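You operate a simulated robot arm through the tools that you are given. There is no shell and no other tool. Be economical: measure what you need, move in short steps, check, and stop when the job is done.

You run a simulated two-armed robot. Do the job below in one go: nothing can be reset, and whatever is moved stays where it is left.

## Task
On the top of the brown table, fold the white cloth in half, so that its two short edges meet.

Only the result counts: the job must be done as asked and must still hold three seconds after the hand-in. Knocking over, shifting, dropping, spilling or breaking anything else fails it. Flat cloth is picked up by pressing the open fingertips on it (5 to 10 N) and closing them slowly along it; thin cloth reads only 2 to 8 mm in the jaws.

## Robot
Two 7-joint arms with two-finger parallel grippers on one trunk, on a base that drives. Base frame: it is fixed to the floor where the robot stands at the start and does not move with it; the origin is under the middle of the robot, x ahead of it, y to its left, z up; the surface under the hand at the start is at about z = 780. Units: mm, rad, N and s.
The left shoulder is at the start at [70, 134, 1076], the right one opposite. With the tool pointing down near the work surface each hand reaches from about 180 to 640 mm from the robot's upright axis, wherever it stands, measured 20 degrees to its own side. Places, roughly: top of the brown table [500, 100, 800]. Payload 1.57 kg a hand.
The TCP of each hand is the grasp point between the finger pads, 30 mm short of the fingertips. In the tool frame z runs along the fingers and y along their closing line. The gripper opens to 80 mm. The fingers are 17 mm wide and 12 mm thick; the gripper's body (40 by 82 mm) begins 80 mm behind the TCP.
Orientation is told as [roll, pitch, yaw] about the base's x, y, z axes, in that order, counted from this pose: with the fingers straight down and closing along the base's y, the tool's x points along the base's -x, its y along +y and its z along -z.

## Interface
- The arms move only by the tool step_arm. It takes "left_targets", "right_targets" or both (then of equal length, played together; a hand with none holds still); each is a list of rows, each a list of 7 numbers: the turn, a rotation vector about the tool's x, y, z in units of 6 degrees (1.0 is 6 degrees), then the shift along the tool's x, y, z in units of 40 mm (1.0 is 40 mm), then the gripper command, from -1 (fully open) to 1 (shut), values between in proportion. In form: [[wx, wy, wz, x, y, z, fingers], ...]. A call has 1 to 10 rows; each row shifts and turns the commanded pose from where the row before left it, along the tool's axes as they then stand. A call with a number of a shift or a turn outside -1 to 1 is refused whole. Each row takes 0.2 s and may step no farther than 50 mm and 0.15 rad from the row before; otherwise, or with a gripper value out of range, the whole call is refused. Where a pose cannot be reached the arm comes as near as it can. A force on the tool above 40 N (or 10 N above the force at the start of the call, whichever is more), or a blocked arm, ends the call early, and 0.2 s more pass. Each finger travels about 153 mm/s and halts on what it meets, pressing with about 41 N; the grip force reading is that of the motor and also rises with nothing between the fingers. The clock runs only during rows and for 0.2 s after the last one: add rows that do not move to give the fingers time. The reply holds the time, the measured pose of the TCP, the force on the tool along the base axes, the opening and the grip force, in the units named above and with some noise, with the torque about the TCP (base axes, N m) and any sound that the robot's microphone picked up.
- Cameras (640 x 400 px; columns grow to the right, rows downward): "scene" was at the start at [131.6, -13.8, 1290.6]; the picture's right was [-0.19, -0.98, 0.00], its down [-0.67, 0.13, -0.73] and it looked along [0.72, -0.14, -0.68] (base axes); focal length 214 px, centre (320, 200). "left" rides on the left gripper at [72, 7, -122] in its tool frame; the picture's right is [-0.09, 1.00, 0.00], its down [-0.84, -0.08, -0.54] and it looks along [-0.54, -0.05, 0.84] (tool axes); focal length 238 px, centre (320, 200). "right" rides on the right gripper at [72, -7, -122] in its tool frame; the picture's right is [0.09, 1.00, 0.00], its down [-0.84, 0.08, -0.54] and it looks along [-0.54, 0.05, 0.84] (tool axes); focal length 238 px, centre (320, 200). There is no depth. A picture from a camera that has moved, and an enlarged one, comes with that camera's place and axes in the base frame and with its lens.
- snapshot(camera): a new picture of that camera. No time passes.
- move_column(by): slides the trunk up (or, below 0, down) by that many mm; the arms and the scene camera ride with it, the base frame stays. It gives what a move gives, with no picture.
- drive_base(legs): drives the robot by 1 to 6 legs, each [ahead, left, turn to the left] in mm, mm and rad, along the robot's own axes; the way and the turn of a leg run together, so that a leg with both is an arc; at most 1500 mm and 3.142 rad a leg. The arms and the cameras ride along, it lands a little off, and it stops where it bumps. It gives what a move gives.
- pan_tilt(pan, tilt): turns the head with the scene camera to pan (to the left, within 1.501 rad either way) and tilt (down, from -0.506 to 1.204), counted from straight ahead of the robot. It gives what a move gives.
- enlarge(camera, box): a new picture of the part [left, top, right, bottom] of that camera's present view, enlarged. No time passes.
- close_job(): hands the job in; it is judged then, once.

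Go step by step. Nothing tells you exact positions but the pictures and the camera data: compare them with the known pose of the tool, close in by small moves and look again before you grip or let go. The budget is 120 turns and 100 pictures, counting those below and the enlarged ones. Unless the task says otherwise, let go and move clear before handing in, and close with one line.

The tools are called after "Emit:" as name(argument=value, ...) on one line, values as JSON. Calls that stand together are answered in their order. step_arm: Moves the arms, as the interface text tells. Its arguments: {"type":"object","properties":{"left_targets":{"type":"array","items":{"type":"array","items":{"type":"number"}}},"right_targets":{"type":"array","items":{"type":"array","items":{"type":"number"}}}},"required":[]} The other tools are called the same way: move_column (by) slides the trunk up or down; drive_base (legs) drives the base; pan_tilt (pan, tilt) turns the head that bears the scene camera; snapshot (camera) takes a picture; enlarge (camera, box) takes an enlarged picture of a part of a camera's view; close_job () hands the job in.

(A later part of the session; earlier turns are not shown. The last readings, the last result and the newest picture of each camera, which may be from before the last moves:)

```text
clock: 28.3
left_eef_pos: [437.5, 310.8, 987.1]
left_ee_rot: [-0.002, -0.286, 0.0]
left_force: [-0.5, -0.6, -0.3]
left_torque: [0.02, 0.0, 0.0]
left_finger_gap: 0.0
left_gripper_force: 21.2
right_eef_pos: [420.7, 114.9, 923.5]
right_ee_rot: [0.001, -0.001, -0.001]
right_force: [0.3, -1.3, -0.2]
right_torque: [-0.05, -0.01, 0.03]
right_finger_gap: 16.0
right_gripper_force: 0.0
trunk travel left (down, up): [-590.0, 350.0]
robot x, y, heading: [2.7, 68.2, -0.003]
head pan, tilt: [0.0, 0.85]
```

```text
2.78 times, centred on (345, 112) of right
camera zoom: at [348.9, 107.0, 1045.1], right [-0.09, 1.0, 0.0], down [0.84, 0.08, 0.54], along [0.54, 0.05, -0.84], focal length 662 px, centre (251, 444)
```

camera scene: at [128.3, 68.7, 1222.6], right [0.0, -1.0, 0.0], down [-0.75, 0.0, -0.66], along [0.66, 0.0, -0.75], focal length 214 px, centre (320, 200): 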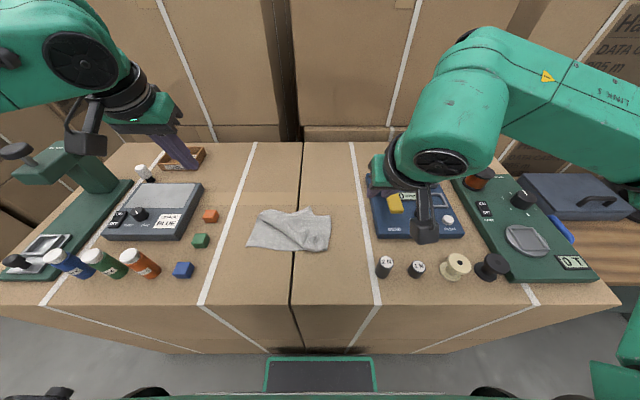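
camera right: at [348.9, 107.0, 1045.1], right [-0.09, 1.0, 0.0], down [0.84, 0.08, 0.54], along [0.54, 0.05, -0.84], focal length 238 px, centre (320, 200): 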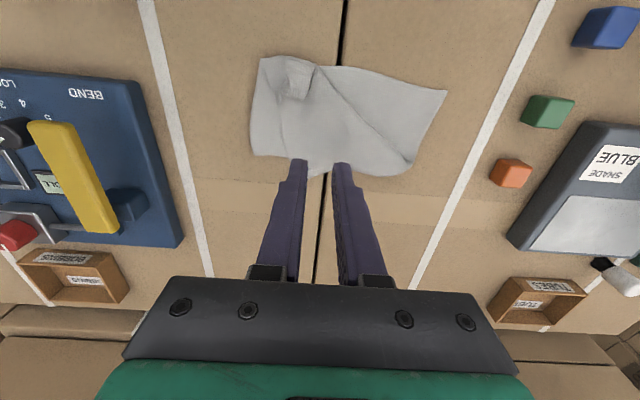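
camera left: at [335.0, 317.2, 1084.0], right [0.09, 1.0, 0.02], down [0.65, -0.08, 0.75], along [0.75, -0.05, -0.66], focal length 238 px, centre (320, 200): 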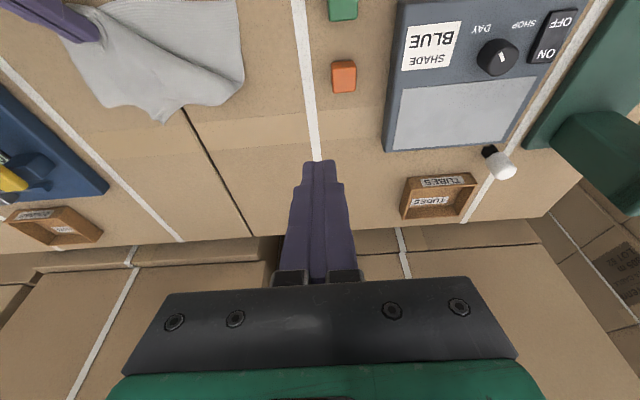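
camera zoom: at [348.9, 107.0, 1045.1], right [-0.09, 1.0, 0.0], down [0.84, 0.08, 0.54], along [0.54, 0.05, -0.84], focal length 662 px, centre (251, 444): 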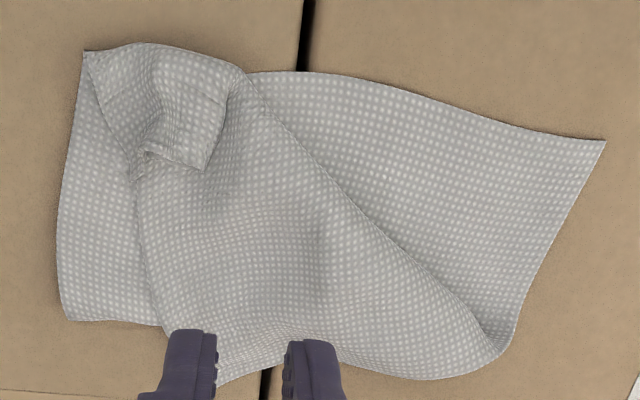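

The flap's end is folded over at the near-right, and corner A seems to be at about (396,94). I'll get closer to be sure which layer is which.

Emit:
step_arm(right_targets=[[0, 0, 0, 0, -0.5, 0.6, 0.6], [0, 0, 0, 0, 0, 0.7, 0.6], [0, 0, 0, 0, 0, 0, 0.6]])

Emit:
enlarge(camera="right", box=[220, 0, 420, 125])

```text
clock: 29.1
left_eef_pos: [438.7, 310.0, 987.1]
left_ee_rot: [-0.002, -0.284, 0.0]
left_force: [0.4, 0.4, -0.3]
left_torque: [0.05, 0.02, -0.03]
left_finger_gap: 0.0
left_gripper_force: 21.3
right_eef_pos: [420.2, 93.8, 869.6]
right_ee_rot: [-0.002, -0.001, -0.001]
right_force: [0.6, -0.4, 0.3]
right_torque: [-0.02, 0.02, -0.02]
right_finger_gap: 16.2
right_gripper_force: 0.1
trunk travel left (down, up): [-590.0, 350.0]
robot x, y, heading: [2.9, 66.0, -0.001]
head pan, tilt: [0.0, 0.85]
```

```text
3.20 times, centred on (320, 62) of right
camera zoom: at [348.5, 86.4, 991.5], right [-0.09, 1.0, 0.0], down [0.84, 0.08, 0.54], along [0.54, 0.05, -0.84], focal length 763 px, centre (320, 640)
```

zoom: 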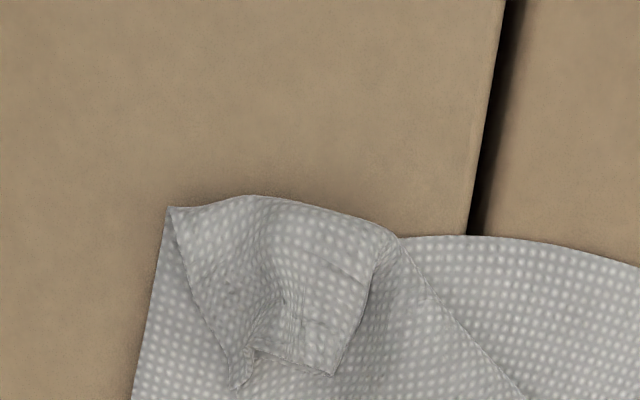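

It's too crumpled there to sort out in place. I'll grip the folded end (at about x=388, y=82) lightly with the right hand and unfold the flap again.

Emit:
step_arm(right_targets=[[0, 0, 0, 0.8, -0.3, 0, 0.15], [0, 0, 0, 0, 0, 0.65, 0.15], [0, 0, 0, 0, 0, 0.55, 0.15], [0, 0, 0, 0, 0, 0, 0.15]])

Emit:
enlarge(camera="right", box=[200, 75, 440, 225])

```text
clock: 30.1
left_eef_pos: [438.8, 310.8, 986.5]
left_ee_rot: [-0.002, -0.281, 0.0]
left_force: [0.3, 1.4, 0.7]
left_torque: [0.0, 0.0, 0.0]
left_finger_gap: 0.0
left_gripper_force: 21.6
right_eef_pos: [388.3, 84.4, 821.6]
right_ee_rot: [0.001, 0.001, -0.003]
right_force: [-0.3, -0.5, -0.4]
right_torque: [-0.04, 0.0, 0.0]
right_finger_gap: 33.8
right_gripper_force: 0.0
trunk travel left (down, up): [-590.0, 350.0]
robot x, y, heading: [-1.2, 69.6, -0.005]
head pan, tilt: [0.0, 0.85]
```

```text
2.67 times, centred on (320, 150) of right
camera zoom: at [315.7, 76.5, 944.2], right [-0.09, 1.0, 0.0], down [0.84, 0.08, 0.54], along [0.54, 0.05, -0.84], focal length 636 px, centre (320, 333)
```

zoom: 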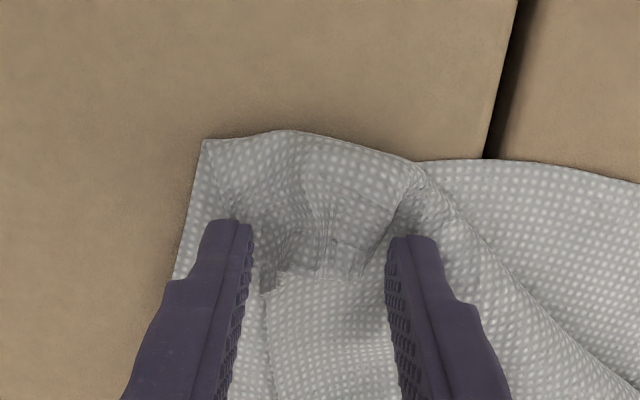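

The fingers straddle the folded end. I'll lower by 5 mm and close slowly.

Emit:
step_arm(right_targets=[[0, 0, 0, 0, 0, 0.1, 0.15], [0, 0, 0, 0, 0, 0.05, 0.25], [0, 0, 0, 0, 0, 0, 0.35], [0, 0, 0, 0, 0, 0, 0.45], [0, 0, 0, 0, 0, 0, 0.55], [0, 0, 0, 0, 0, 0, 0.65], [0, 0, 0, 0, 0, 0, 0.75], [0, 0, 0, 0, 0, 0, 0.85], [0, 0, 0, 0, 0, 0, 1], [0, 0, 0, 0, 0, 0, 1]])

Emit:
enlarge(camera="right", box=[200, 75, 440, 225])

```text
clock: 32.3
left_eef_pos: [438.6, 312.3, 985.7]
left_ee_rot: [-0.002, -0.282, 0.001]
left_force: [-0.1, 0.2, 0.0]
left_torque: [0.0, -0.01, -0.02]
left_finger_gap: 0.0
left_gripper_force: 20.9
right_eef_pos: [388.1, 82.5, 817.0]
right_ee_rot: [0.001, -0.001, -0.002]
right_force: [-0.3, 0.1, 0.6]
right_torque: [0.0, -0.01, 0.01]
right_finger_gap: 3.4
right_gripper_force: 24.3
trunk travel left (down, up): [-590.0, 350.0]
robot x, y, heading: [-1.1, 71.3, -0.006]
head pan, tilt: [0.0, 0.85]
```

```text
2.67 times, centred on (320, 150) of right
camera zoom: at [315.9, 76.5, 939.1], right [-0.09, 1.0, 0.0], down [0.84, 0.08, 0.54], along [0.54, 0.05, -0.84], focal length 636 px, centre (320, 333)
```

zoom: 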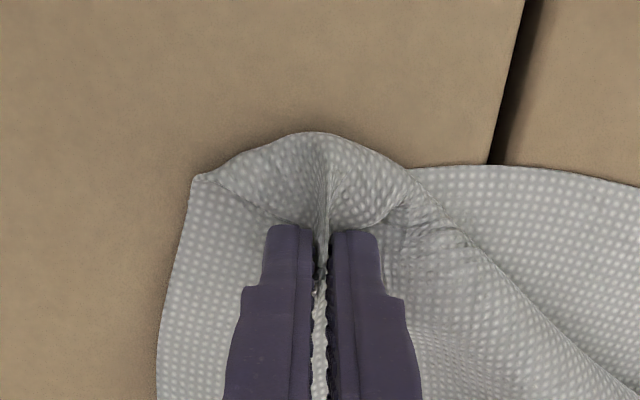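

The hem is held (3.4 mm). I'll lift it straight up with a slight move ahead and look.

Emit:
step_arm(right_targets=[[0, 0, 0, 0, 0, -0.4, 1], [0, 0, 0, -0.1, 0, -0.6, 1], [0, 0, 0, -0.4, 0, -0.6, 1], [0, 0, 0, -0.6, 0, -0.5, 1], [0, 0, 0, -0.6, 0, -0.4, 1], [0, 0, 0, 0, 0, 0, 1]])

Emit:
snapshot(camera="right")

Emit:
snapshot(camera="left")

Emit:
snapshot(camera="scene")

```text
clock: 33.7
left_eef_pos: [439.3, 310.3, 986.1]
left_ee_rot: [-0.002, -0.283, 0.001]
left_force: [0.0, -0.3, -0.1]
left_torque: [0.02, 0.0, -0.02]
left_finger_gap: 0.0
left_gripper_force: 21.3
right_eef_pos: [456.4, 81.7, 916.3]
right_ee_rot: [0.002, 0.001, -0.002]
right_force: [0.0, 0.6, 0.1]
right_torque: [0.01, 0.0, -0.04]
right_finger_gap: 3.8
right_gripper_force: 24.4
trunk travel left (down, up): [-590.0, 350.0]
robot x, y, heading: [-0.3, 70.1, -0.001]
head pan, tilt: [0.0, 0.85]
```

```text
63 pictures are left
camera right: at [384.1, 74.6, 1039.8], right [-0.09, 1.0, 0.0], down [0.84, 0.08, 0.54], along [0.54, 0.05, -0.84], focal length 238 px, centre (320, 200)
```

right: 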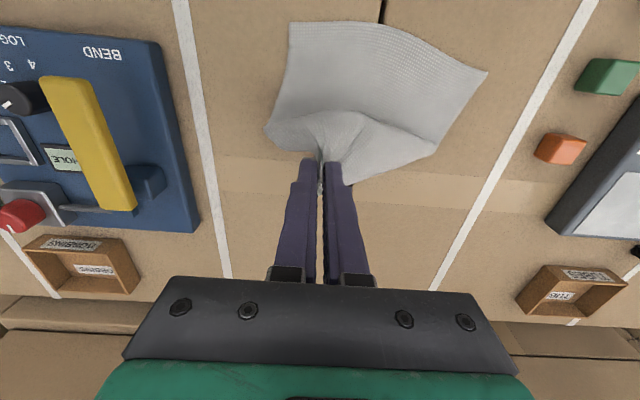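

```text
62 pictures are left
camera left: at [335.5, 316.6, 1083.2], right [0.09, 1.0, 0.02], down [0.65, -0.08, 0.75], along [0.75, -0.05, -0.66], focal length 238 px, centre (320, 200)
```

left: 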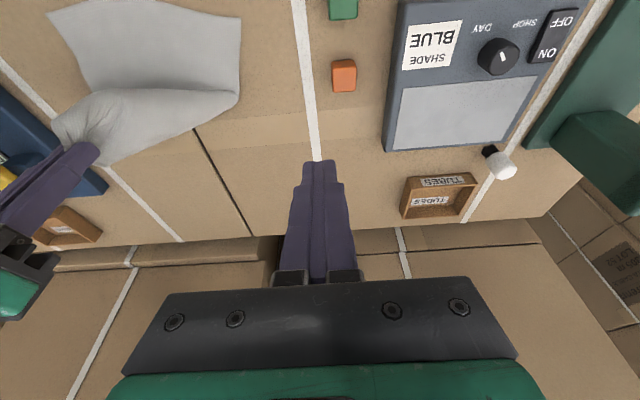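

```text
61 pictures are left
camera scene: at [128.3, 70.0, 1222.6], right [0.0, -1.0, 0.0], down [-0.75, 0.0, -0.66], along [0.66, 0.0, -0.75], focal length 214 px, centre (320, 200)
```

scene: 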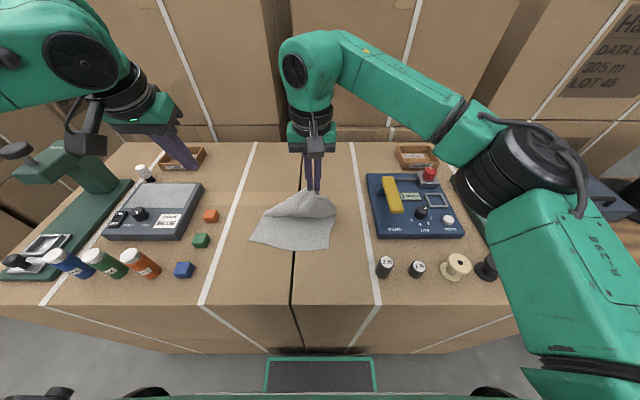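

The near half is flat again. I'll carry the held end on toward its original place at x≈590 and lay it down.

Emit:
step_arm(right_targets=[[0, -1, 0, -0.7, -0.05, 0.1, 1], [0, -1, 0, -0.7, -0.05, 0.1, 1], [0, -1, 0, -0.7, 0, 0.3, 1], [0, 0, 0, -0.3, 0, 0.7, 1], [0, 0, 0, -0.1, 0, 0.8, 1], [0, 0, 0, 0, 0, 0, 1]])

Emit:
snapshot(camera="left")

Emit:
snapshot(camera="right")

```text
clock: 35.1
left_eef_pos: [439.0, 309.9, 986.4]
left_ee_rot: [-0.002, -0.284, 0.0]
left_force: [-0.9, -0.4, 0.1]
left_torque: [0.0, 0.02, 0.03]
left_finger_gap: 0.1
left_gripper_force: 21.4
right_eef_pos: [574.0, 78.7, 853.2]
right_ee_rot: [0.001, -0.315, -0.003]
right_force: [-0.3, 0.8, 0.4]
right_torque: [-0.01, -0.01, 0.0]
right_finger_gap: 3.6
right_gripper_force: 24.9
trunk travel left (down, up): [-590.0, 350.0]
robot x, y, heading: [-2.0, 67.3, -0.0]
head pan, tilt: [0.0, 0.85]
```

```text
60 pictures are left
camera left: at [335.2, 316.8, 1083.3], right [0.09, 1.0, 0.02], down [0.65, -0.08, 0.75], along [0.75, -0.05, -0.66], focal length 238 px, centre (320, 200)
```

left: 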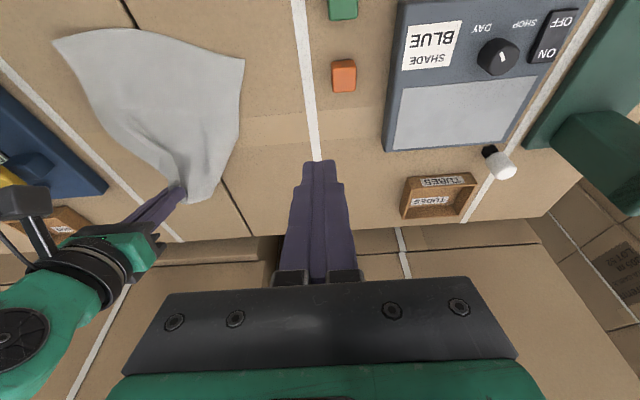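

```text
59 pictures are left
camera right: at [469.0, 72.0, 946.9], right [-0.09, 1.0, -0.03], down [0.63, 0.08, 0.77], along [0.77, 0.05, -0.63], focal length 238 px, centre (320, 200)
```

right: 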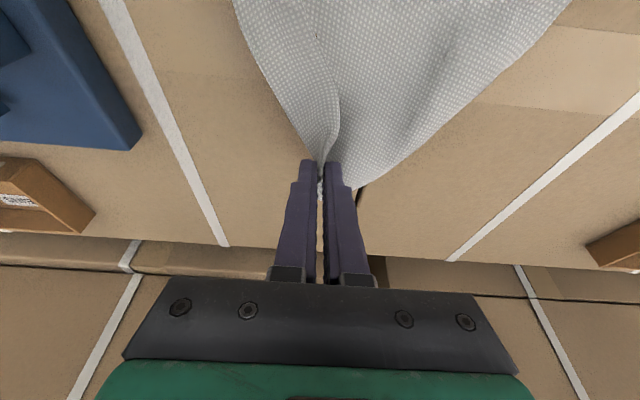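

Both long edges now run to the pinch, so corners A and B were bunched together there. I'll lower, let go and look for corner A.

Emit:
step_arm(right_targets=[[0, 0, 0, 0.1, 0, 0.5, 1], [0, 0, 0, 0.1, 0, 0.35, 1], [0, 0, 0, 0, 0, 0, 0.8], [0, 0, 0, 0, 0, 0, 0.5], [0, 0, 0, 0, 0, 0, 0.2], [0, 0, 0, 0, 0, -0.5, 0.2], [0, 0, 0, 0.5, 0, -0.8, 0.2], [0, 1, 0, 0.9, 0, -0.3, 0.2], [0, 1, 0, 0.9, 0, -0.3, 0.2], [0, 1, 0, 0.5, 0, 0, 0.2]])

Emit:
snapshot(camera="right")

```text
clock: 37.3
left_eef_pos: [439.8, 310.7, 986.4]
left_ee_rot: [-0.003, -0.283, -0.001]
left_force: [-0.1, 0.5, 0.7]
left_torque: [0.01, 0.01, -0.02]
left_finger_gap: 0.0
left_gripper_force: 22.2
right_eef_pos: [447.8, 76.4, 867.5]
right_ee_rot: [0.0, 0.001, -0.002]
right_force: [0.3, -0.7, -0.2]
right_torque: [0.03, 0.01, 0.01]
right_finger_gap: 31.9
right_gripper_force: 0.1
trunk travel left (down, up): [-590.0, 350.0]
robot x, y, heading: [-4.6, 69.5, -0.003]
head pan, tilt: [0.0, 0.85]
```

```text
58 pictures are left
camera right: at [376.2, 70.2, 989.7], right [-0.09, 1.0, 0.0], down [0.84, 0.08, 0.54], along [0.54, 0.05, -0.84], focal length 238 px, centre (320, 200)
```

right: 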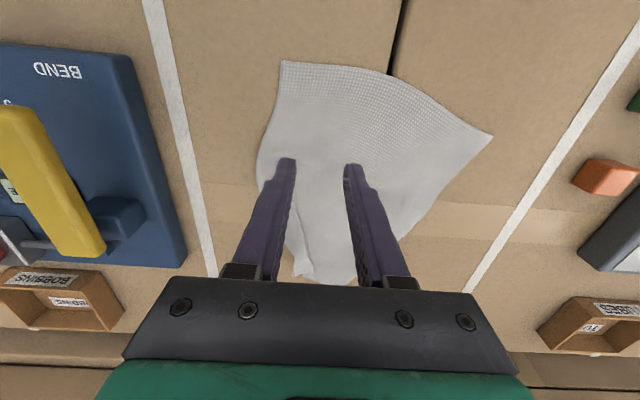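

The hand blocks the view, so I'll move it up and back to look from the head camera.

Emit:
step_arm(right_targets=[[0, 0, 0, 0.5, 0, -0.9, 0.2], [0, 0, 0, 0.8, 0, -0.9, 0.2], [0, 0, 0, 0.2, -0.8, -0.5, 0.2], [0, 0, 0, 0, -0.9, 0, 0.2], [0, 0, 0, 0, -0.9, 0, 0.2], [0, 0, 0, 0, -0.9, 0, 0.2]])

Emit:
enlarge(camera="scene", box=[222, 155, 382, 255])

Emit:
snapshot(camera="left")

```text
clock: 38.7
left_eef_pos: [439.8, 309.0, 987.4]
left_ee_rot: [0.001, -0.286, 0.0]
left_force: [0.0, -0.2, 0.6]
left_torque: [0.04, -0.02, 0.01]
left_finger_gap: 0.4
left_gripper_force: 21.2
right_eef_pos: [387.7, -64.9, 957.0]
right_ee_rot: [0.001, 0.001, 0.0]
right_force: [-0.7, 0.1, 0.2]
right_torque: [0.02, 0.0, -0.02]
right_finger_gap: 31.9
right_gripper_force: 0.2
trunk travel left (down, up): [-590.0, 350.0]
robot x, y, heading: [-0.7, 69.4, -0.001]
head pan, tilt: [0.0, 0.85]
```

```text
4.00 times, centred on (302, 205) of scene
camera zoom: at [128.0, 68.5, 1222.7], right [0.0, -1.0, 0.0], down [-0.75, 0.0, -0.66], along [0.66, 0.0, -0.75], focal length 858 px, centre (392, 180)
```

zoom: 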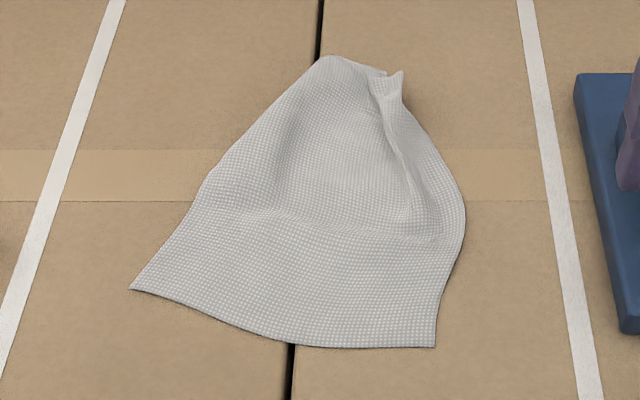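

```text
56 pictures are left
camera left: at [335.2, 315.4, 1083.7], right [0.09, 1.0, 0.03], down [0.65, -0.08, 0.75], along [0.75, -0.05, -0.66], focal length 238 px, centre (320, 200)
```

left: 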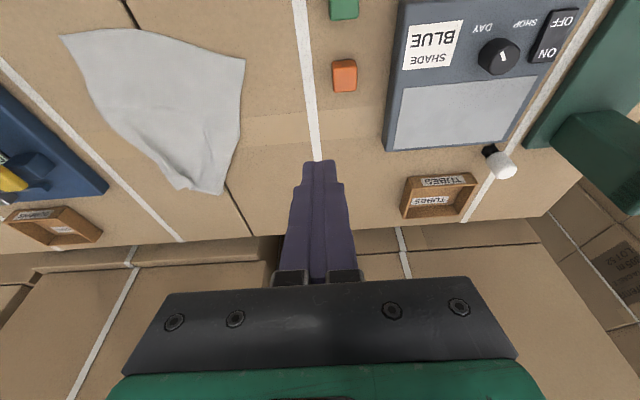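

The cloth is nearly unfolded: D≈(424,229), C≈(384,44), A≈(642,123) and B≈(623,62), with the far edge still gathered. First I'll test whether the left arm can reach the near-left area in the tilted pose from its present posture.

Emit:
step_arm(left_targets=[[0, -1, 0, 0.4, -0.6, 0.2, 1], [0, -1, 0, 0.4, -0.6, 0.2, 1], [0, -1, 0, 0.4, -0.6, 0.2, 1], [0, -1, 0, 0.4, -0.6, 0.2, 1], [0, 0, 0, 0.4, 0, 0.2, 1], [0, 0, 0, 0.4, 0, 0.2, 1], [0, 0, 0, 0, 0, 0, 1]])

Emit:
snapshot(camera="scene")

```text
clock: 40.3
left_eef_pos: [436.6, 231.1, 949.1]
left_ee_rot: [-0.002, -0.593, 0.0]
left_force: [0.6, -0.4, -0.6]
left_torque: [0.02, -0.01, -0.01]
left_finger_gap: 0.0
left_gripper_force: 21.0
left hand out of reach, approached as far as the arm can: row 3, 4, 5, 6
right_eef_pos: [387.7, -63.3, 957.6]
right_ee_rot: [0.001, 0.001, -0.002]
right_force: [-0.3, 0.3, -0.7]
right_torque: [-0.01, 0.03, -0.02]
right_finger_gap: 32.3
right_gripper_force: 0.0
trunk travel left (down, up): [-590.0, 350.0]
robot x, y, heading: [4.3, 69.9, -0.003]
head pan, tilt: [0.0, 0.85]
```

```text
55 pictures are left
camera scene: at [128.2, 70.5, 1222.6], right [0.0, -1.0, 0.0], down [-0.75, 0.0, -0.66], along [0.66, 0.0, -0.75], focal length 214 px, centre (320, 200)
```

scene: 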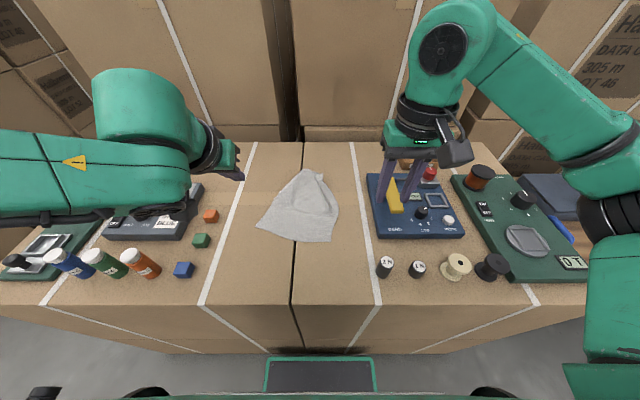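

The left arm's limit seems to come with the strong tilt. I'll test it with the tilt reduced to about 15°, moving toward the near-left.

Emit:
step_arm(left_targets=[[0, 1, 0, 0, 0, 0, 1], [0, 1, 0, 0, 0, 0, 1], [0, 1, 0, 0.3, 0, 0, 1], [0, 0, 0, 0.6, -0.3, 0.3, 1], [0, 0, 0, 0.6, -0.3, 0.4, 1], [0, 0, 0, 0.3, 0, 0.6, 1], [0, 0, 0, 0.2, 0, 0.6, 1], [0, 0, 0, 0, 0, 0, 1]])

```text
clock: 42.1
left_eef_pos: [385.6, 203.3, 874.0]
left_ee_rot: [-0.006, -0.28, 0.001]
left_force: [0.5, -0.8, -0.1]
left_torque: [-0.01, 0.0, 0.01]
left_finger_gap: 0.1
left_gripper_force: 21.0
left hand out of reach, approached as far as the arm can: row 6, 7
right_eef_pos: [387.5, -62.3, 956.9]
right_ee_rot: [-0.001, 0.0, -0.001]
right_force: [0.2, 1.0, -0.7]
right_torque: [-0.01, -0.02, -0.04]
right_finger_gap: 32.0
right_gripper_force: 0.0
trunk travel left (down, up): [-590.0, 350.0]
robot x, y, heading: [-3.4, 71.4, -0.003]
head pan, tilt: [0.0, 0.85]
```

I'll try the same spot with the left hand vertical, going down.

Emit:
step_arm(left_targets=[[0, 1, 0, 0, 0, 0, 1], [0, 1, 0, 0, 0, 0, 1], [0, 0.7, 0, 0, 0, 0, 1], [0, 0, 0, 0.2, 0, 0.4, 1], [0, 0, 0, 0.2, 0, 0.4, 1], [0, 0, 0, 0, 0, 0, 1]])

```text
clock: 43.5
left_eef_pos: [370.8, 201.7, 843.8]
left_ee_rot: [-0.002, 0.001, -0.002]
left_force: [-0.1, 0.0, 0.3]
left_torque: [0.02, 0.05, 0.01]
left_finger_gap: 0.0
left_gripper_force: 21.5
right_eef_pos: [387.6, -62.6, 956.4]
right_ee_rot: [0.0, 0.001, -0.002]
right_force: [-0.1, 0.5, -0.8]
right_torque: [0.03, 0.01, 0.03]
right_finger_gap: 32.0
right_gripper_force: 0.0
trunk travel left (down, up): [-590.0, 350.0]
robot x, y, heading: [2.4, 71.7, 0.002]
head pan, tilt: [0.0, 0.85]
```

The left hand reaches the near side when vertical. I'll now use both hands on the near edge to pull the cloth back and square it up, starting by hovering over the near corners.

Emit:
step_arm(left_targets=[[0, 0, 0, -0.27, 0, 0, 0.3], [0, 0, 0, -0.27, 0, 0, 0.3], [0, 0, 0, -0.27, 0, 0.1, 0.3], [0, 0, 0, -0.27, 0, 0.1, 0.3], [0, 0, 0, 0, -0.05, 0.1, 0.3], [0, 0, 0, 0, 0, 0, 0.3], [0, 0, 0, 0, 0, 0, 0.3]], right_targets=[[0, 0, 0, 0, 0.84, 0.1, 0.3], [0, 0, 0, 0, 0.84, 0.2, 0.3], [0, 0, 0, 0, 0.84, 0.7, 0.3], [0, 0, 0, 0, 0.84, 0.8, 0.3], [0, 0, 0, 0, 0, 0.7, 0.3], [0, 0, 0, 0, 0, 0.6, 0.3], [0, 0, 0, 0, 0, 0, 0.3]])

Emit:
snapshot(camera="left")

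Emit:
snapshot(camera="right")

```text
clock: 45.1
left_eef_pos: [413.1, 200.3, 830.6]
left_ee_rot: [0.0, 0.003, 0.002]
left_force: [-0.8, -0.6, -0.4]
left_torque: [0.0, 0.02, -0.01]
left_finger_gap: 28.3
left_gripper_force: 0.2
right_eef_pos: [389.2, 73.7, 833.5]
right_ee_rot: [-0.001, -0.001, -0.002]
right_force: [0.8, -0.1, -0.5]
right_torque: [-0.05, 0.02, 0.0]
right_finger_gap: 28.2
right_gripper_force: 0.0
trunk travel left (down, up): [-590.0, 350.0]
robot x, y, heading: [1.5, 70.8, -0.001]
head pan, tilt: [0.0, 0.85]
```

```text
54 pictures are left
camera left: at [341.6, 206.4, 953.2], right [0.09, 1.0, 0.0], down [0.84, -0.08, 0.54], along [0.54, -0.05, -0.84], focal length 238 px, centre (320, 200)
```

left: 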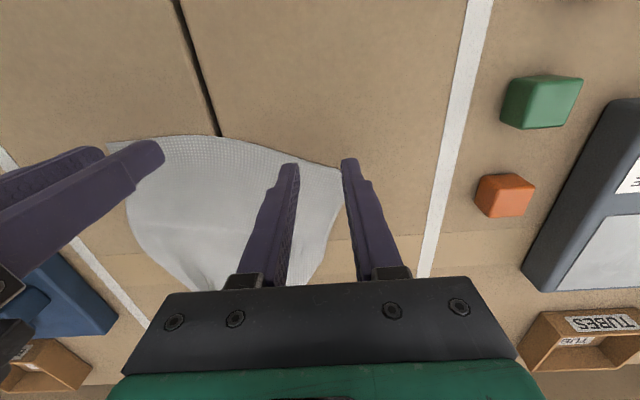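

```text
53 pictures are left
camera right: at [317.2, 66.1, 954.9], right [-0.09, 1.0, 0.0], down [0.84, 0.08, 0.54], along [0.54, 0.05, -0.84], focal length 238 px, centre (320, 200)
```

right: 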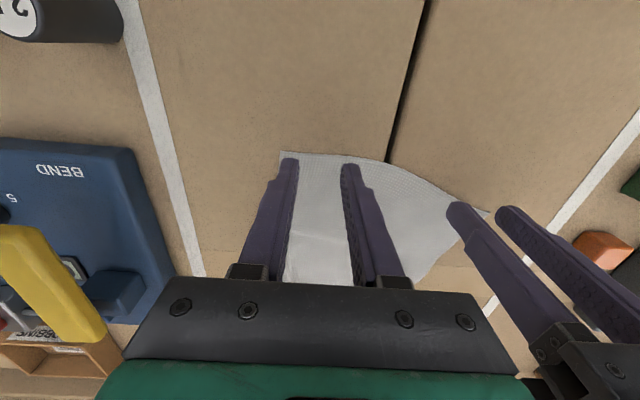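

The corners read D≈(424,217) and C≈(388,42). I'll nudge the hands to the edge and press down gently.

Emit:
step_arm(left_targets=[[0, 0, 0, -0.18, -0.25, 0.2, 0.3], [0, 0, 0, 0, 0, 0.2, 0.3], [0, 0, 0, 0, 0, 0.07, 0.3], [0, 0, 0, 0, 0, 0, 0.3]], right_targets=[[0, 0, 0, -0.07, 0, 0.25, 0.3], [0, 0, 0, 0, 0, 0.22, 0.3], [0, 0, 0, 0, 0, 0.07, 0.3], [0, 0, 0, 0, 0, 0, 0.3]])

```text
clock: 46.1
left_eef_pos: [419.7, 191.2, 812.4]
left_ee_rot: [0.0, -0.001, -0.001]
left_force: [-0.5, 0.3, 0.3]
left_torque: [0.02, -0.04, 0.0]
left_finger_gap: 28.0
left_gripper_force: 0.0
right_eef_pos: [391.6, 73.7, 811.6]
right_ee_rot: [0.001, 0.0, -0.001]
right_force: [0.3, 1.2, 3.4]
right_torque: [0.0, 0.0, 0.01]
right_finger_gap: 28.0
right_gripper_force: 0.1
trunk travel left (down, up): [-590.0, 350.0]
robot x, y, heading: [4.3, 69.5, -0.002]
head pan, tilt: [0.0, 0.85]
```

Contact is starting, so I'll press a little more on both sides (left by about 1.8 mm, right by about 0.8 mm).

Emit:
step_arm(left_targets=[[0, 0, 0, 0, 0, 0.045, 0.3], [0, 0, 0, 0, 0, 0, 0.3]], right_targets=[[0, 0, 0, 0, 0, 0.02, 0.3], [0, 0, 0, 0, 0, 0, 0.3]])

```text
clock: 46.7
left_eef_pos: [419.9, 190.8, 811.4]
left_ee_rot: [-0.002, 0.0, 0.001]
left_force: [0.3, 0.7, 5.2]
left_torque: [-0.01, 0.01, 0.0]
left_finger_gap: 28.0
left_gripper_force: 0.1
right_eef_pos: [389.4, 74.2, 811.3]
right_ee_rot: [0.002, -0.002, -0.003]
right_force: [3.1, -0.3, 7.7]
right_torque: [-0.02, -0.1, 0.03]
right_finger_gap: 27.8
right_gripper_force: 0.1
trunk travel left (down, up): [-590.0, 350.0]
robot x, y, heading: [3.5, 69.0, -0.006]
head pan, tilt: [0.0, 0.85]
```

Emit:
step_arm(left_targets=[[0, 0, 0, 0, 0, 0.01, 0.36], [0, 0, 0, 0, -0.02, 0, 0.42], [0, 0, 0, 0, -0.02, 0, 0.48], [0, 0, 0, 0, -0.02, 0, 0.54], [0, 0, 0, 0, -0.02, 0, 0.6], [0, 0, 0, 0, -0.02, 0, 0.66], [0, 0, 0, 0, 0, 0, 0.72], [0, 0, 0, 0, 0, 0, 0.8], [0, 0, 0, 0, 0, 0, 0.9], [0, 0, 0, 0, 0, 0, 1]], right_targets=[[0, 0, 0, 0, 0, 0, 0.36], [0, 0, 0, 0, 0.02, 0, 0.42], [0, 0, 0, 0, 0.02, 0, 0.48], [0, 0, 0, 0, 0.02, 0, 0.54], [0, 0, 0, 0, 0.02, 0, 0.6], [0, 0, 0, 0, 0.02, 0, 0.66], [0, 0, 0, 0, 0, 0, 0.72], [0, 0, 0, 0, 0, 0, 0.8], [0, 0, 0, 0, 0, 0, 0.9], [0, 0, 0, 0, 0, 0, 1]])

Emit:
snapshot(camera="left")

Emit:
snapshot(camera="right")

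```text
clock: 48.9
left_eef_pos: [418.1, 186.7, 810.5]
left_ee_rot: [-0.003, 0.0, -0.001]
left_force: [-0.7, -5.2, 4.3]
left_torque: [-0.16, 0.01, 0.0]
left_finger_gap: 2.2
left_gripper_force: 23.7
right_eef_pos: [390.0, 78.4, 810.8]
right_ee_rot: [0.004, -0.002, -0.003]
right_force: [0.4, 5.0, 5.7]
right_torque: [0.13, -0.02, 0.02]
right_finger_gap: 1.7
right_gripper_force: 24.0
trunk travel left (down, up): [-590.0, 350.0]
robot x, y, heading: [4.4, 68.1, -0.0]
head pan, tilt: [0.0, 0.85]
```

```text
52 pictures are left
camera left: at [347.4, 192.5, 933.4], right [0.09, 1.0, 0.0], down [0.84, -0.08, 0.54], along [0.54, -0.05, -0.84], focal length 238 px, centre (320, 200)
```

left: 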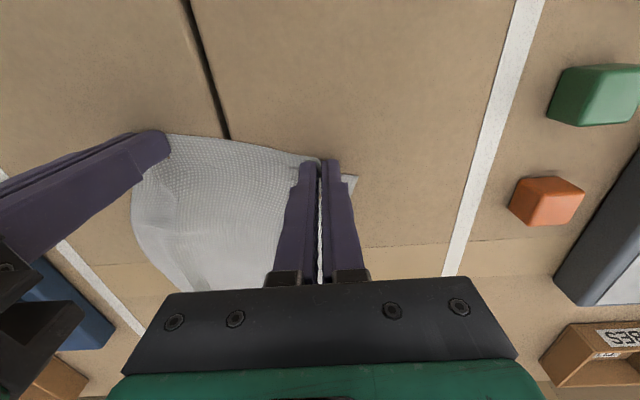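

```text
51 pictures are left
camera right: at [318.0, 70.2, 933.4], right [-0.09, 1.0, 0.0], down [0.84, 0.08, 0.54], along [0.54, 0.05, -0.84], focal length 238 px, centre (320, 200)
```

right: 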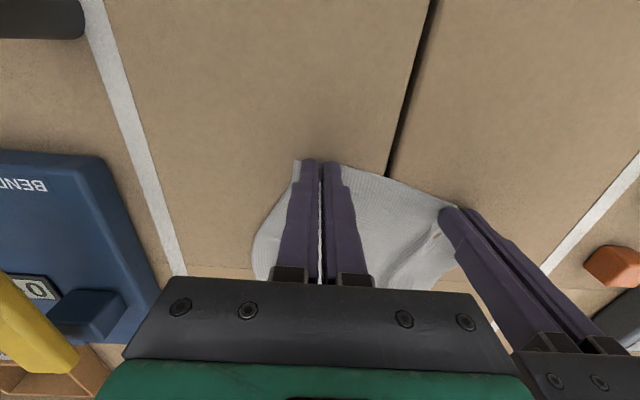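

Both near corners are held. I'll lift the near edge high so the cloth hangs and its far edge opens by its own weight, then lay it back down toward the robot.

Emit:
step_arm(left_targets=[[0, 0, 0, 0, 0, -0.4, 1], [0, 0, 0, -0.4, 0, -0.9, 1], [0, 0, 0, -0.4, 0, -0.9, 1], [0, 0, 0, -0.4, 0, -0.9, 1], [0, 0, 0, -0.4, 0, -0.9, 1], [0, 0, 0, 0, 0, 0, 1]], right_targets=[[0, 0, 0, 0, 0, -0.4, 1], [0, 0, 0, -0.58, 0, -0.9, 1], [0, 0, 0, -0.58, 0, -0.9, 1], [0, 0, 0, -0.58, 0, -0.9, 1], [0, 0, 0, -0.58, 0, -0.9, 1], [0, 0, 0, 0, 0, 0, 1]])

Emit:
snapshot(camera="scene")

```text
clock: 50.3
left_eef_pos: [483.9, 187.9, 971.1]
left_ee_rot: [-0.001, 0.002, -0.001]
left_force: [0.8, -4.4, -0.2]
left_torque: [-0.12, 0.01, 0.01]
left_finger_gap: 2.0
left_gripper_force: 24.1
right_eef_pos: [485.1, 76.9, 968.6]
right_ee_rot: [0.0, 0.001, 0.0]
right_force: [-1.2, 4.9, -0.2]
right_torque: [0.15, 0.03, 0.0]
right_finger_gap: 2.1
right_gripper_force: 22.9
trunk travel left (down, up): [-590.0, 350.0]
robot x, y, heading: [-1.5, 67.7, 0.005]
head pan, tilt: [0.0, 0.85]
```

```text
50 pictures are left
camera scene: at [128.2, 69.7, 1222.6], right [0.0, -1.0, 0.0], down [-0.75, 0.0, -0.66], along [0.66, 0.0, -0.75], focal length 214 px, centre (320, 200)
```

scene: 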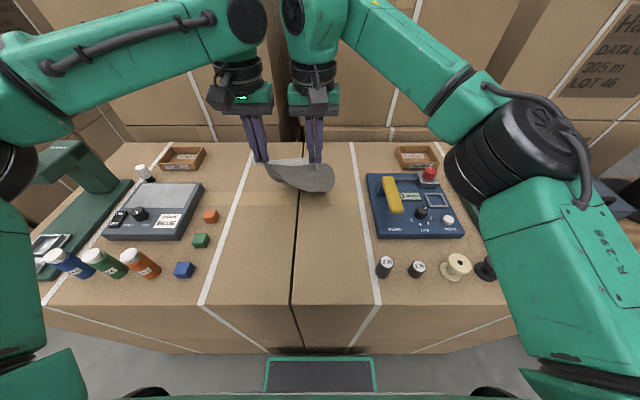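

Both hands are lifting together. I'll use the trunk to raise them another 90 mm so the cloth hangs free.

Emit:
move_column(by=90)

Emit:
snapshot(camera="scene")

Emit:
snapshot(camera="left")

```text
clock: 51.5
left_eef_pos: [485.5, 187.0, 1060.0]
left_ee_rot: [-0.002, 0.001, 0.001]
left_force: [-0.1, -5.2, -0.7]
left_torque: [-0.14, -0.03, 0.03]
left_finger_gap: 2.4
left_gripper_force: 23.4
right_eef_pos: [485.0, 78.6, 1057.8]
right_ee_rot: [0.001, 0.0, -0.002]
right_force: [-1.4, 5.8, 0.2]
right_torque: [0.18, 0.0, 0.02]
right_finger_gap: 1.9
right_gripper_force: 23.7
trunk travel left (down, up): [-680.0, 260.0]
robot x, y, heading: [0.1, 69.5, -0.0]
head pan, tilt: [0.0, 0.85]
```

```text
49 pictures are left
camera scene: at [128.8, 70.2, 1312.6], right [0.0, -1.0, 0.0], down [-0.75, 0.0, -0.66], along [0.66, 0.0, -0.75], focal length 214 px, centre (320, 200)
```

scene: 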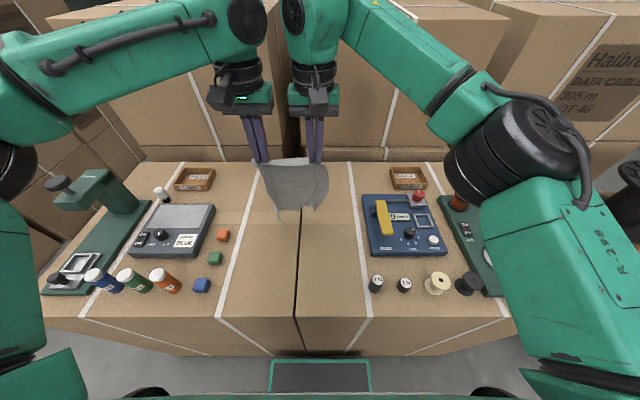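

```text
48 pictures are left
camera left: at [413.1, 193.5, 1182.9], right [0.09, 1.0, 0.0], down [0.84, -0.08, 0.54], along [0.54, -0.05, -0.84], focal length 238 px, centre (320, 200)
```

left: 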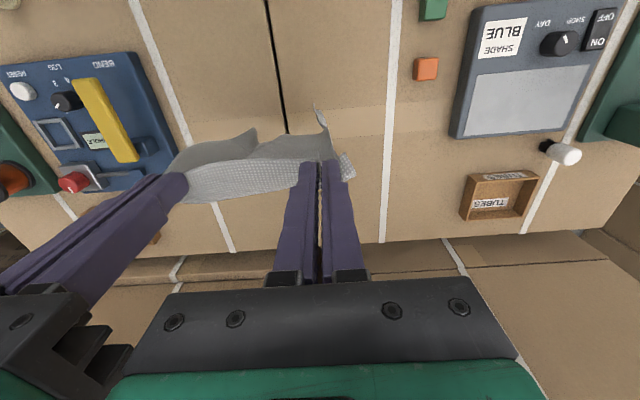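

Emit:
enlarge(camera="scene", box=[240, 145, 352, 215])

```text
5.71 times, centred on (296, 180) of scene
camera zoom: at [128.8, 70.2, 1312.6], right [0.0, -1.0, 0.0], down [-0.75, 0.0, -0.66], along [0.66, 0.0, -0.75], focal length 1226 px, centre (457, 314)
```

zoom: 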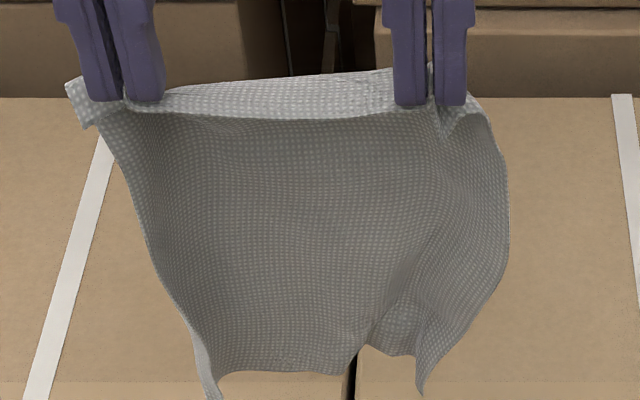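

The cloth hangs free, though the lower edge is still a bit gathered. A few quick shakes should loosen it.

Emit:
step_arm(left_targets=[[0, 0, 0, 1, 0, 0, 1], [0, 0, 0, -1, 0, 0, 1], [0, 0, 0, 1, 0, 0, 1], [0, 0, 0, -1, 0, 0, 1], [0, 0, 0, 1, 0, 0, 1], [0, 0, 0, -1, 0, 0, 1], [0, 0, 0, 0, 0, 0, 1], [0, 0, 0, 0, 0, 0, 1], [0, 0, 0, 0, 0, 0, 1], [0, 0, 0, 0, 0, 0, 1]], right_targets=[[0, 0, 0, 1, 0, 0, 1], [0, 0, 0, -1, 0, 0, 1], [0, 0, 0, 1, 0, 0, 1], [0, 0, 0, -1, 0, 0, 1], [0, 0, 0, 1, 0, 0, 1], [0, 0, 0, -1, 0, 0, 1], [0, 0, 0, 0, 0, 0, 1], [0, 0, 0, 0, 0, 0, 1], [0, 0, 0, 0, 0, 0, 1], [0, 0, 0, 0, 0, 0, 1]])

Emit:
enlarge(camera="scene", box=[240, 145, 352, 215])

```text
clock: 53.7
left_eef_pos: [485.9, 188.1, 1061.3]
left_ee_rot: [-0.004, 0.002, -0.001]
left_force: [0.3, -7.2, 0.3]
left_torque: [-0.23, -0.01, 0.1]
left_finger_gap: 2.0
left_gripper_force: 23.7
right_eef_pos: [485.6, 77.8, 1057.4]
right_ee_rot: [0.001, -0.001, -0.003]
right_force: [-1.0, 6.5, 0.7]
right_torque: [0.2, 0.04, 0.06]
right_finger_gap: 2.0
right_gripper_force: 23.4
trunk travel left (down, up): [-680.0, 260.0]
robot x, y, heading: [1.5, 69.8, -0.003]
head pan, tilt: [0.0, 0.85]
```

```text
5.71 times, centred on (296, 180) of scene
camera zoom: at [128.4, 70.3, 1312.6], right [0.0, -1.0, 0.0], down [-0.75, 0.0, -0.66], along [0.66, 0.0, -0.75], focal length 1226 px, centre (457, 314)
```

zoom: 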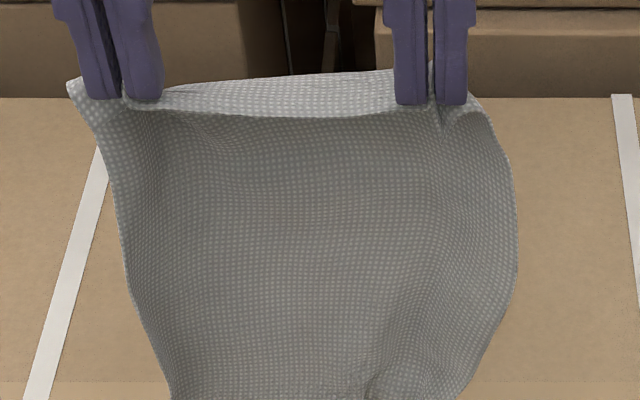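

Shaking opened it well. I'll shake some more and look at the lower edge too.

Emit:
step_arm(left_targets=[[0, 0, 0, 1, 0, 0, 1], [0, 0, 0, -1, 0, 0, 1], [0, 0, 0, 1, 0, 0, 1], [0, 0, 0, -1, 0, 0, 1], [0, 0, 0, 1, 0, 0, 1], [0, 0, 0, -1, 0, 0, 1], [0, 0, 0, 1, 0, 0, 1], [0, 0, 0, -1, 0, 0, 1], [0, 0, 0, 0, 0, 0, 1], [0, 0, 0, 0, 0, 0, 1]], right_targets=[[0, 0, 0, 1, 0, 0, 1], [0, 0, 0, -1, 0, 0, 1], [0, 0, 0, 1, 0, 0, 1], [0, 0, 0, -1, 0, 0, 1], [0, 0, 0, 1, 0, 0, 1], [0, 0, 0, -1, 0, 0, 1], [0, 0, 0, 1, 0, 0, 1], [0, 0, 0, -1, 0, 0, 1], [0, 0, 0, 0, 0, 0, 1], [0, 0, 0, 0, 0, 0, 1]])

Emit:
step_arm(left_targets=[[0, 0, 0, 0, 0, 0, 1], [0, 0, 0, 0, 0, 0, 1], [0, 0, 0, 0, 0, 0, 1], [0, 0, 0, 0, 0, 0, 1], [0, 0, 0, 0, 0, 0, 1]])

Emit:
enlarge(camera="scene", box=[224, 145, 368, 235])

```text
clock: 55.9
left_eef_pos: [484.9, 185.6, 1063.4]
left_ee_rot: [-0.004, 0.0, 0.001]
left_force: [0.5, -7.8, 0.1]
left_torque: [-0.19, -0.05, 0.07]
left_finger_gap: 2.2
left_gripper_force: 23.5
right_eef_pos: [485.1, 74.5, 1060.8]
right_ee_rot: [0.001, -0.002, -0.002]
right_force: [-0.3, 8.4, 0.0]
right_torque: [0.25, 0.01, 0.03]
right_finger_gap: 2.2
right_gripper_force: 23.8
trunk travel left (down, up): [-680.0, 260.0]
robot x, y, heading: [4.4, 70.5, -0.003]
head pan, tilt: [0.0, 0.85]
```

```text
clock: 57.1
left_eef_pos: [485.8, 186.7, 1061.8]
left_ee_rot: [-0.002, 0.001, 0.001]
left_force: [1.0, -9.0, -0.1]
left_torque: [-0.28, -0.06, 0.05]
left_finger_gap: 2.4
left_gripper_force: 24.3
right_eef_pos: [486.2, 75.8, 1059.4]
right_ee_rot: [0.001, 0.001, -0.002]
right_force: [-0.6, 9.3, 0.6]
right_torque: [0.3, 0.03, 0.04]
right_finger_gap: 2.0
right_gripper_force: 23.9
trunk travel left (down, up): [-680.0, 260.0]
robot x, y, heading: [-0.9, 67.5, -0.006]
head pan, tilt: [0.0, 0.85]
```

```text
4.44 times, centred on (296, 190) of scene
camera zoom: at [128.5, 70.2, 1312.6], right [0.0, -1.0, 0.0], down [-0.75, 0.0, -0.66], along [0.66, 0.0, -0.75], focal length 953 px, centre (427, 244)
```

zoom: 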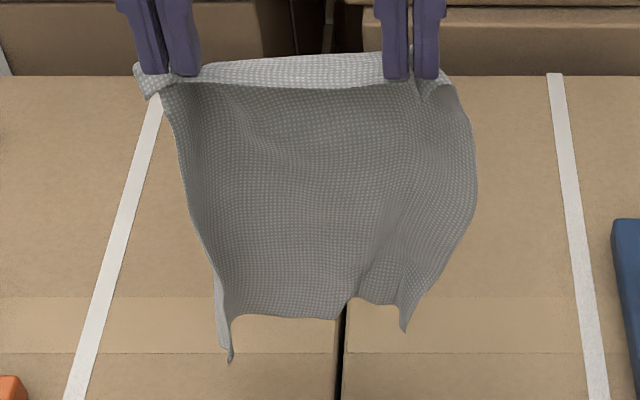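

The cloth hangs with its corners opening. The pinched margin already points toward the robot, so I'll lay the lower edge at x≈400, pay the cloth out away from the robot, and then bring the held edge back over it, which makes the fold directly. First I'll move the hands back 85 mm.

Emit:
step_arm(left_targets=[[0, 0, 0, 0.7, -0.03, -0.1, 1], [0, 0, 0, 0.7, -0.03, -0.1, 1], [0, 0, 0, 0.7, 0, 0, 1], [0, 0, 0, 0, 0, 0, 1], [0, 0, 0, 0, 0, 0, 1], [0, 0, 0, 0, 0, 0, 1], [0, 0, 0, 0, 0, 0, 1], [0, 0, 0, 0, 0, 0, 1], [0, 0, 0, 0, 0, 0, 1], [0, 0, 0, 0, 0, 0, 1]], right_targets=[[0, 0, 0, 0.7, 0.03, -0.1, 1], [0, 0, 0, 0.7, 0.03, -0.1, 1], [0, 0, 0, 0.7, 0, 0, 1], [0, 0, 0, 0, 0, 0, 1], [0, 0, 0, 0, 0, 0, 1], [0, 0, 0, 0, 0, 0, 1], [0, 0, 0, 0, 0, 0, 1], [0, 0, 0, 0, 0, 0, 1], [0, 0, 0, 0, 0, 0, 1], [0, 0, 0, 0, 0, 0, 1]])

Emit:
snapshot(camera="scene")

```text
clock: 59.3
left_eef_pos: [401.5, 185.5, 1068.3]
left_ee_rot: [-0.001, 0.002, -0.001]
left_force: [0.4, 0.4, 0.1]
left_torque: [-0.03, 0.02, -0.01]
left_finger_gap: 2.2
left_gripper_force: 23.7
right_eef_pos: [401.3, 79.9, 1067.3]
right_ee_rot: [-0.001, 0.001, 0.0]
right_force: [-0.5, -0.1, 0.0]
right_torque: [-0.02, 0.0, 0.01]
right_finger_gap: 2.4
right_gripper_force: 23.3
trunk travel left (down, up): [-680.0, 260.0]
robot x, y, heading: [-1.5, 66.9, 0.0]
head pan, tilt: [0.0, 0.85]
```

```text
44 pictures are left
camera scene: at [128.6, 70.2, 1312.6], right [0.0, -1.0, 0.0], down [-0.75, 0.0, -0.66], along [0.66, 0.0, -0.75], focal length 214 px, centre (320, 200)
```

scene: 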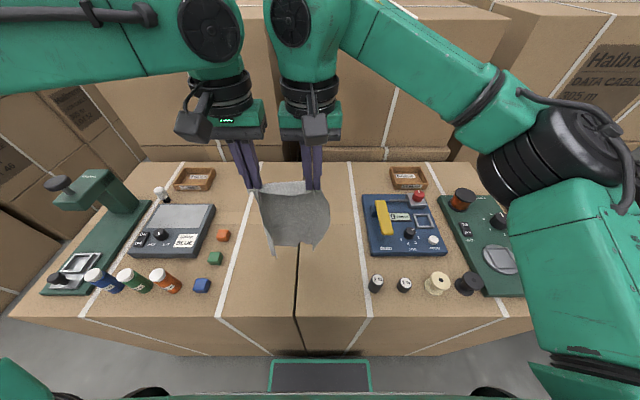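

The cloth hangs over x≈400. I'll lower it while moving ahead, so the bottom edge touches, its corners trail toward the robot, and half of the cloth lies flat.

Emit:
step_arm(left_targets=[[0, 0, 0, 0, 0, 0.35, 1], [0, 0, 0, -0.4, 0, 0.35, 1], [0, 0, 0, -0.45, 0, 0.35, 1], [0, 0, 0, -0.45, 0, 0.4, 1], [0, 0, 0, -0.45, 0, 0.4, 1], [0, 0, 0, 0, 0, 0, 1]], right_targets=[[0, 0, 0, 0, 0, 0.35, 1], [0, 0, 0, -0.4, 0, 0.35, 1], [0, 0, 0, -0.45, 0, 0.35, 1], [0, 0, 0, -0.45, 0, 0.4, 1], [0, 0, 0, -0.45, 0, 0.4, 1], [0, 0, 0, 0, 0, 0, 1]])

Emit:
enlarge(camera="scene", box=[224, 155, 384, 255])

```text
clock: 60.7
left_eef_pos: [470.2, 183.6, 994.9]
left_ee_rot: [-0.001, 0.001, 0.0]
left_force: [-0.1, -0.3, 0.9]
left_torque: [0.0, -0.02, -0.03]
left_finger_gap: 2.4
left_gripper_force: 23.7
right_eef_pos: [468.5, 79.9, 992.8]
right_ee_rot: [-0.001, -0.001, -0.002]
right_force: [-0.7, 0.5, 0.6]
right_torque: [-0.01, -0.02, 0.01]
right_finger_gap: 1.9
right_gripper_force: 23.5
trunk travel left (down, up): [-680.0, 260.0]
robot x, y, heading: [-1.4, 68.2, -0.001]
head pan, tilt: [0.0, 0.85]
```

```text
4.00 times, centred on (304, 205) of scene
camera zoom: at [127.2, 70.0, 1312.7], right [0.0, -1.0, 0.0], down [-0.75, 0.0, -0.66], along [0.66, 0.0, -0.75], focal length 858 px, centre (384, 180)
```

zoom: 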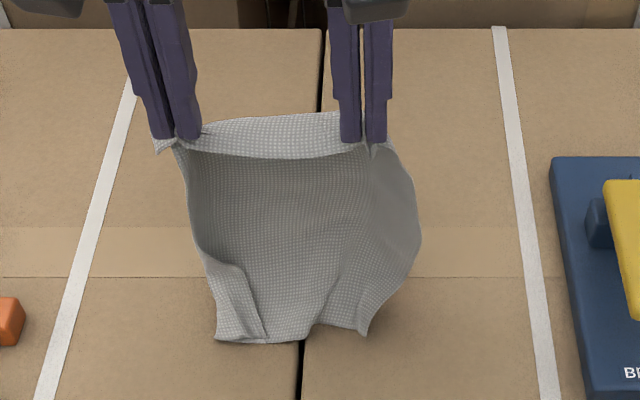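

The lower corners are curled inward, so folding now would trap the curls. I'll lift, move back, and lay the whole cloth out flat with its free edge near the robot, so the curls end up on top where I can open them.

Emit:
step_arm(left_targets=[[0, 0, 0, 0, 0, -0.9, 1], [0, 0, 0, 0.6, 0, -0.9, 1], [0, 0, 0, 0.8, 0, 0, 1], [0, 0, 0, 0.8, 0, 0, 1], [0, 0, 0, 0.8, 0, 0, 1], [0, 0, 0, 0.8, 0, 0, 1], [0, 0, 0, 0.5, 0, 0, 1], [0, 0, 0, 0, 0, 0, 1], [0, 0, 0, 0, 0, 0, 1], [0, 0, 0, 0, 0, 0, 1]], right_targets=[[0, 0, 0, 0, 0, -0.9, 1], [0, 0, 0, 0.6, 0, -0.9, 1], [0, 0, 0, 0.8, 0, 0, 1], [0, 0, 0, 0.8, 0, 0, 1], [0, 0, 0, 0.8, 0, 0, 1], [0, 0, 0, 0.8, 0, 0, 1], [0, 0, 0, 0.5, 0, 0, 1], [0, 0, 0, 0, 0, 0, 1], [0, 0, 0, 0, 0, 0, 1], [0, 0, 0, 0, 0, 0, 1]])

Emit:
snapshot(camera="scene")

```text
clock: 62.9
left_eef_pos: [300.3, 184.1, 1066.6]
left_ee_rot: [-0.001, 0.003, 0.0]
left_force: [-0.1, -1.5, -0.6]
left_torque: [-0.06, -0.01, 0.05]
left_finger_gap: 2.3
left_gripper_force: 23.9
right_eef_pos: [298.4, 79.8, 1064.4]
right_ee_rot: [0.001, -0.001, -0.002]
right_force: [-0.3, 1.1, -0.3]
right_torque: [0.03, 0.04, 0.01]
right_finger_gap: 2.0
right_gripper_force: 24.1
trunk travel left (down, up): [-680.0, 260.0]
robot x, y, heading: [1.0, 68.9, -0.002]
head pan, tilt: [0.0, 0.85]
```

```text
42 pictures are left
camera scene: at [128.2, 70.2, 1312.6], right [0.0, -1.0, 0.0], down [-0.75, 0.0, -0.66], along [0.66, 0.0, -0.75], focal length 214 px, centre (320, 200)
```

scene: 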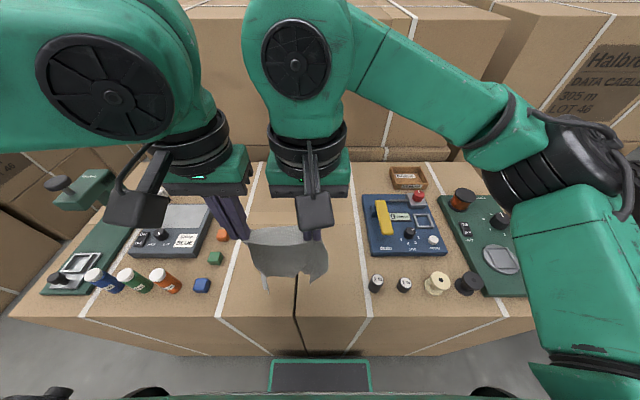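

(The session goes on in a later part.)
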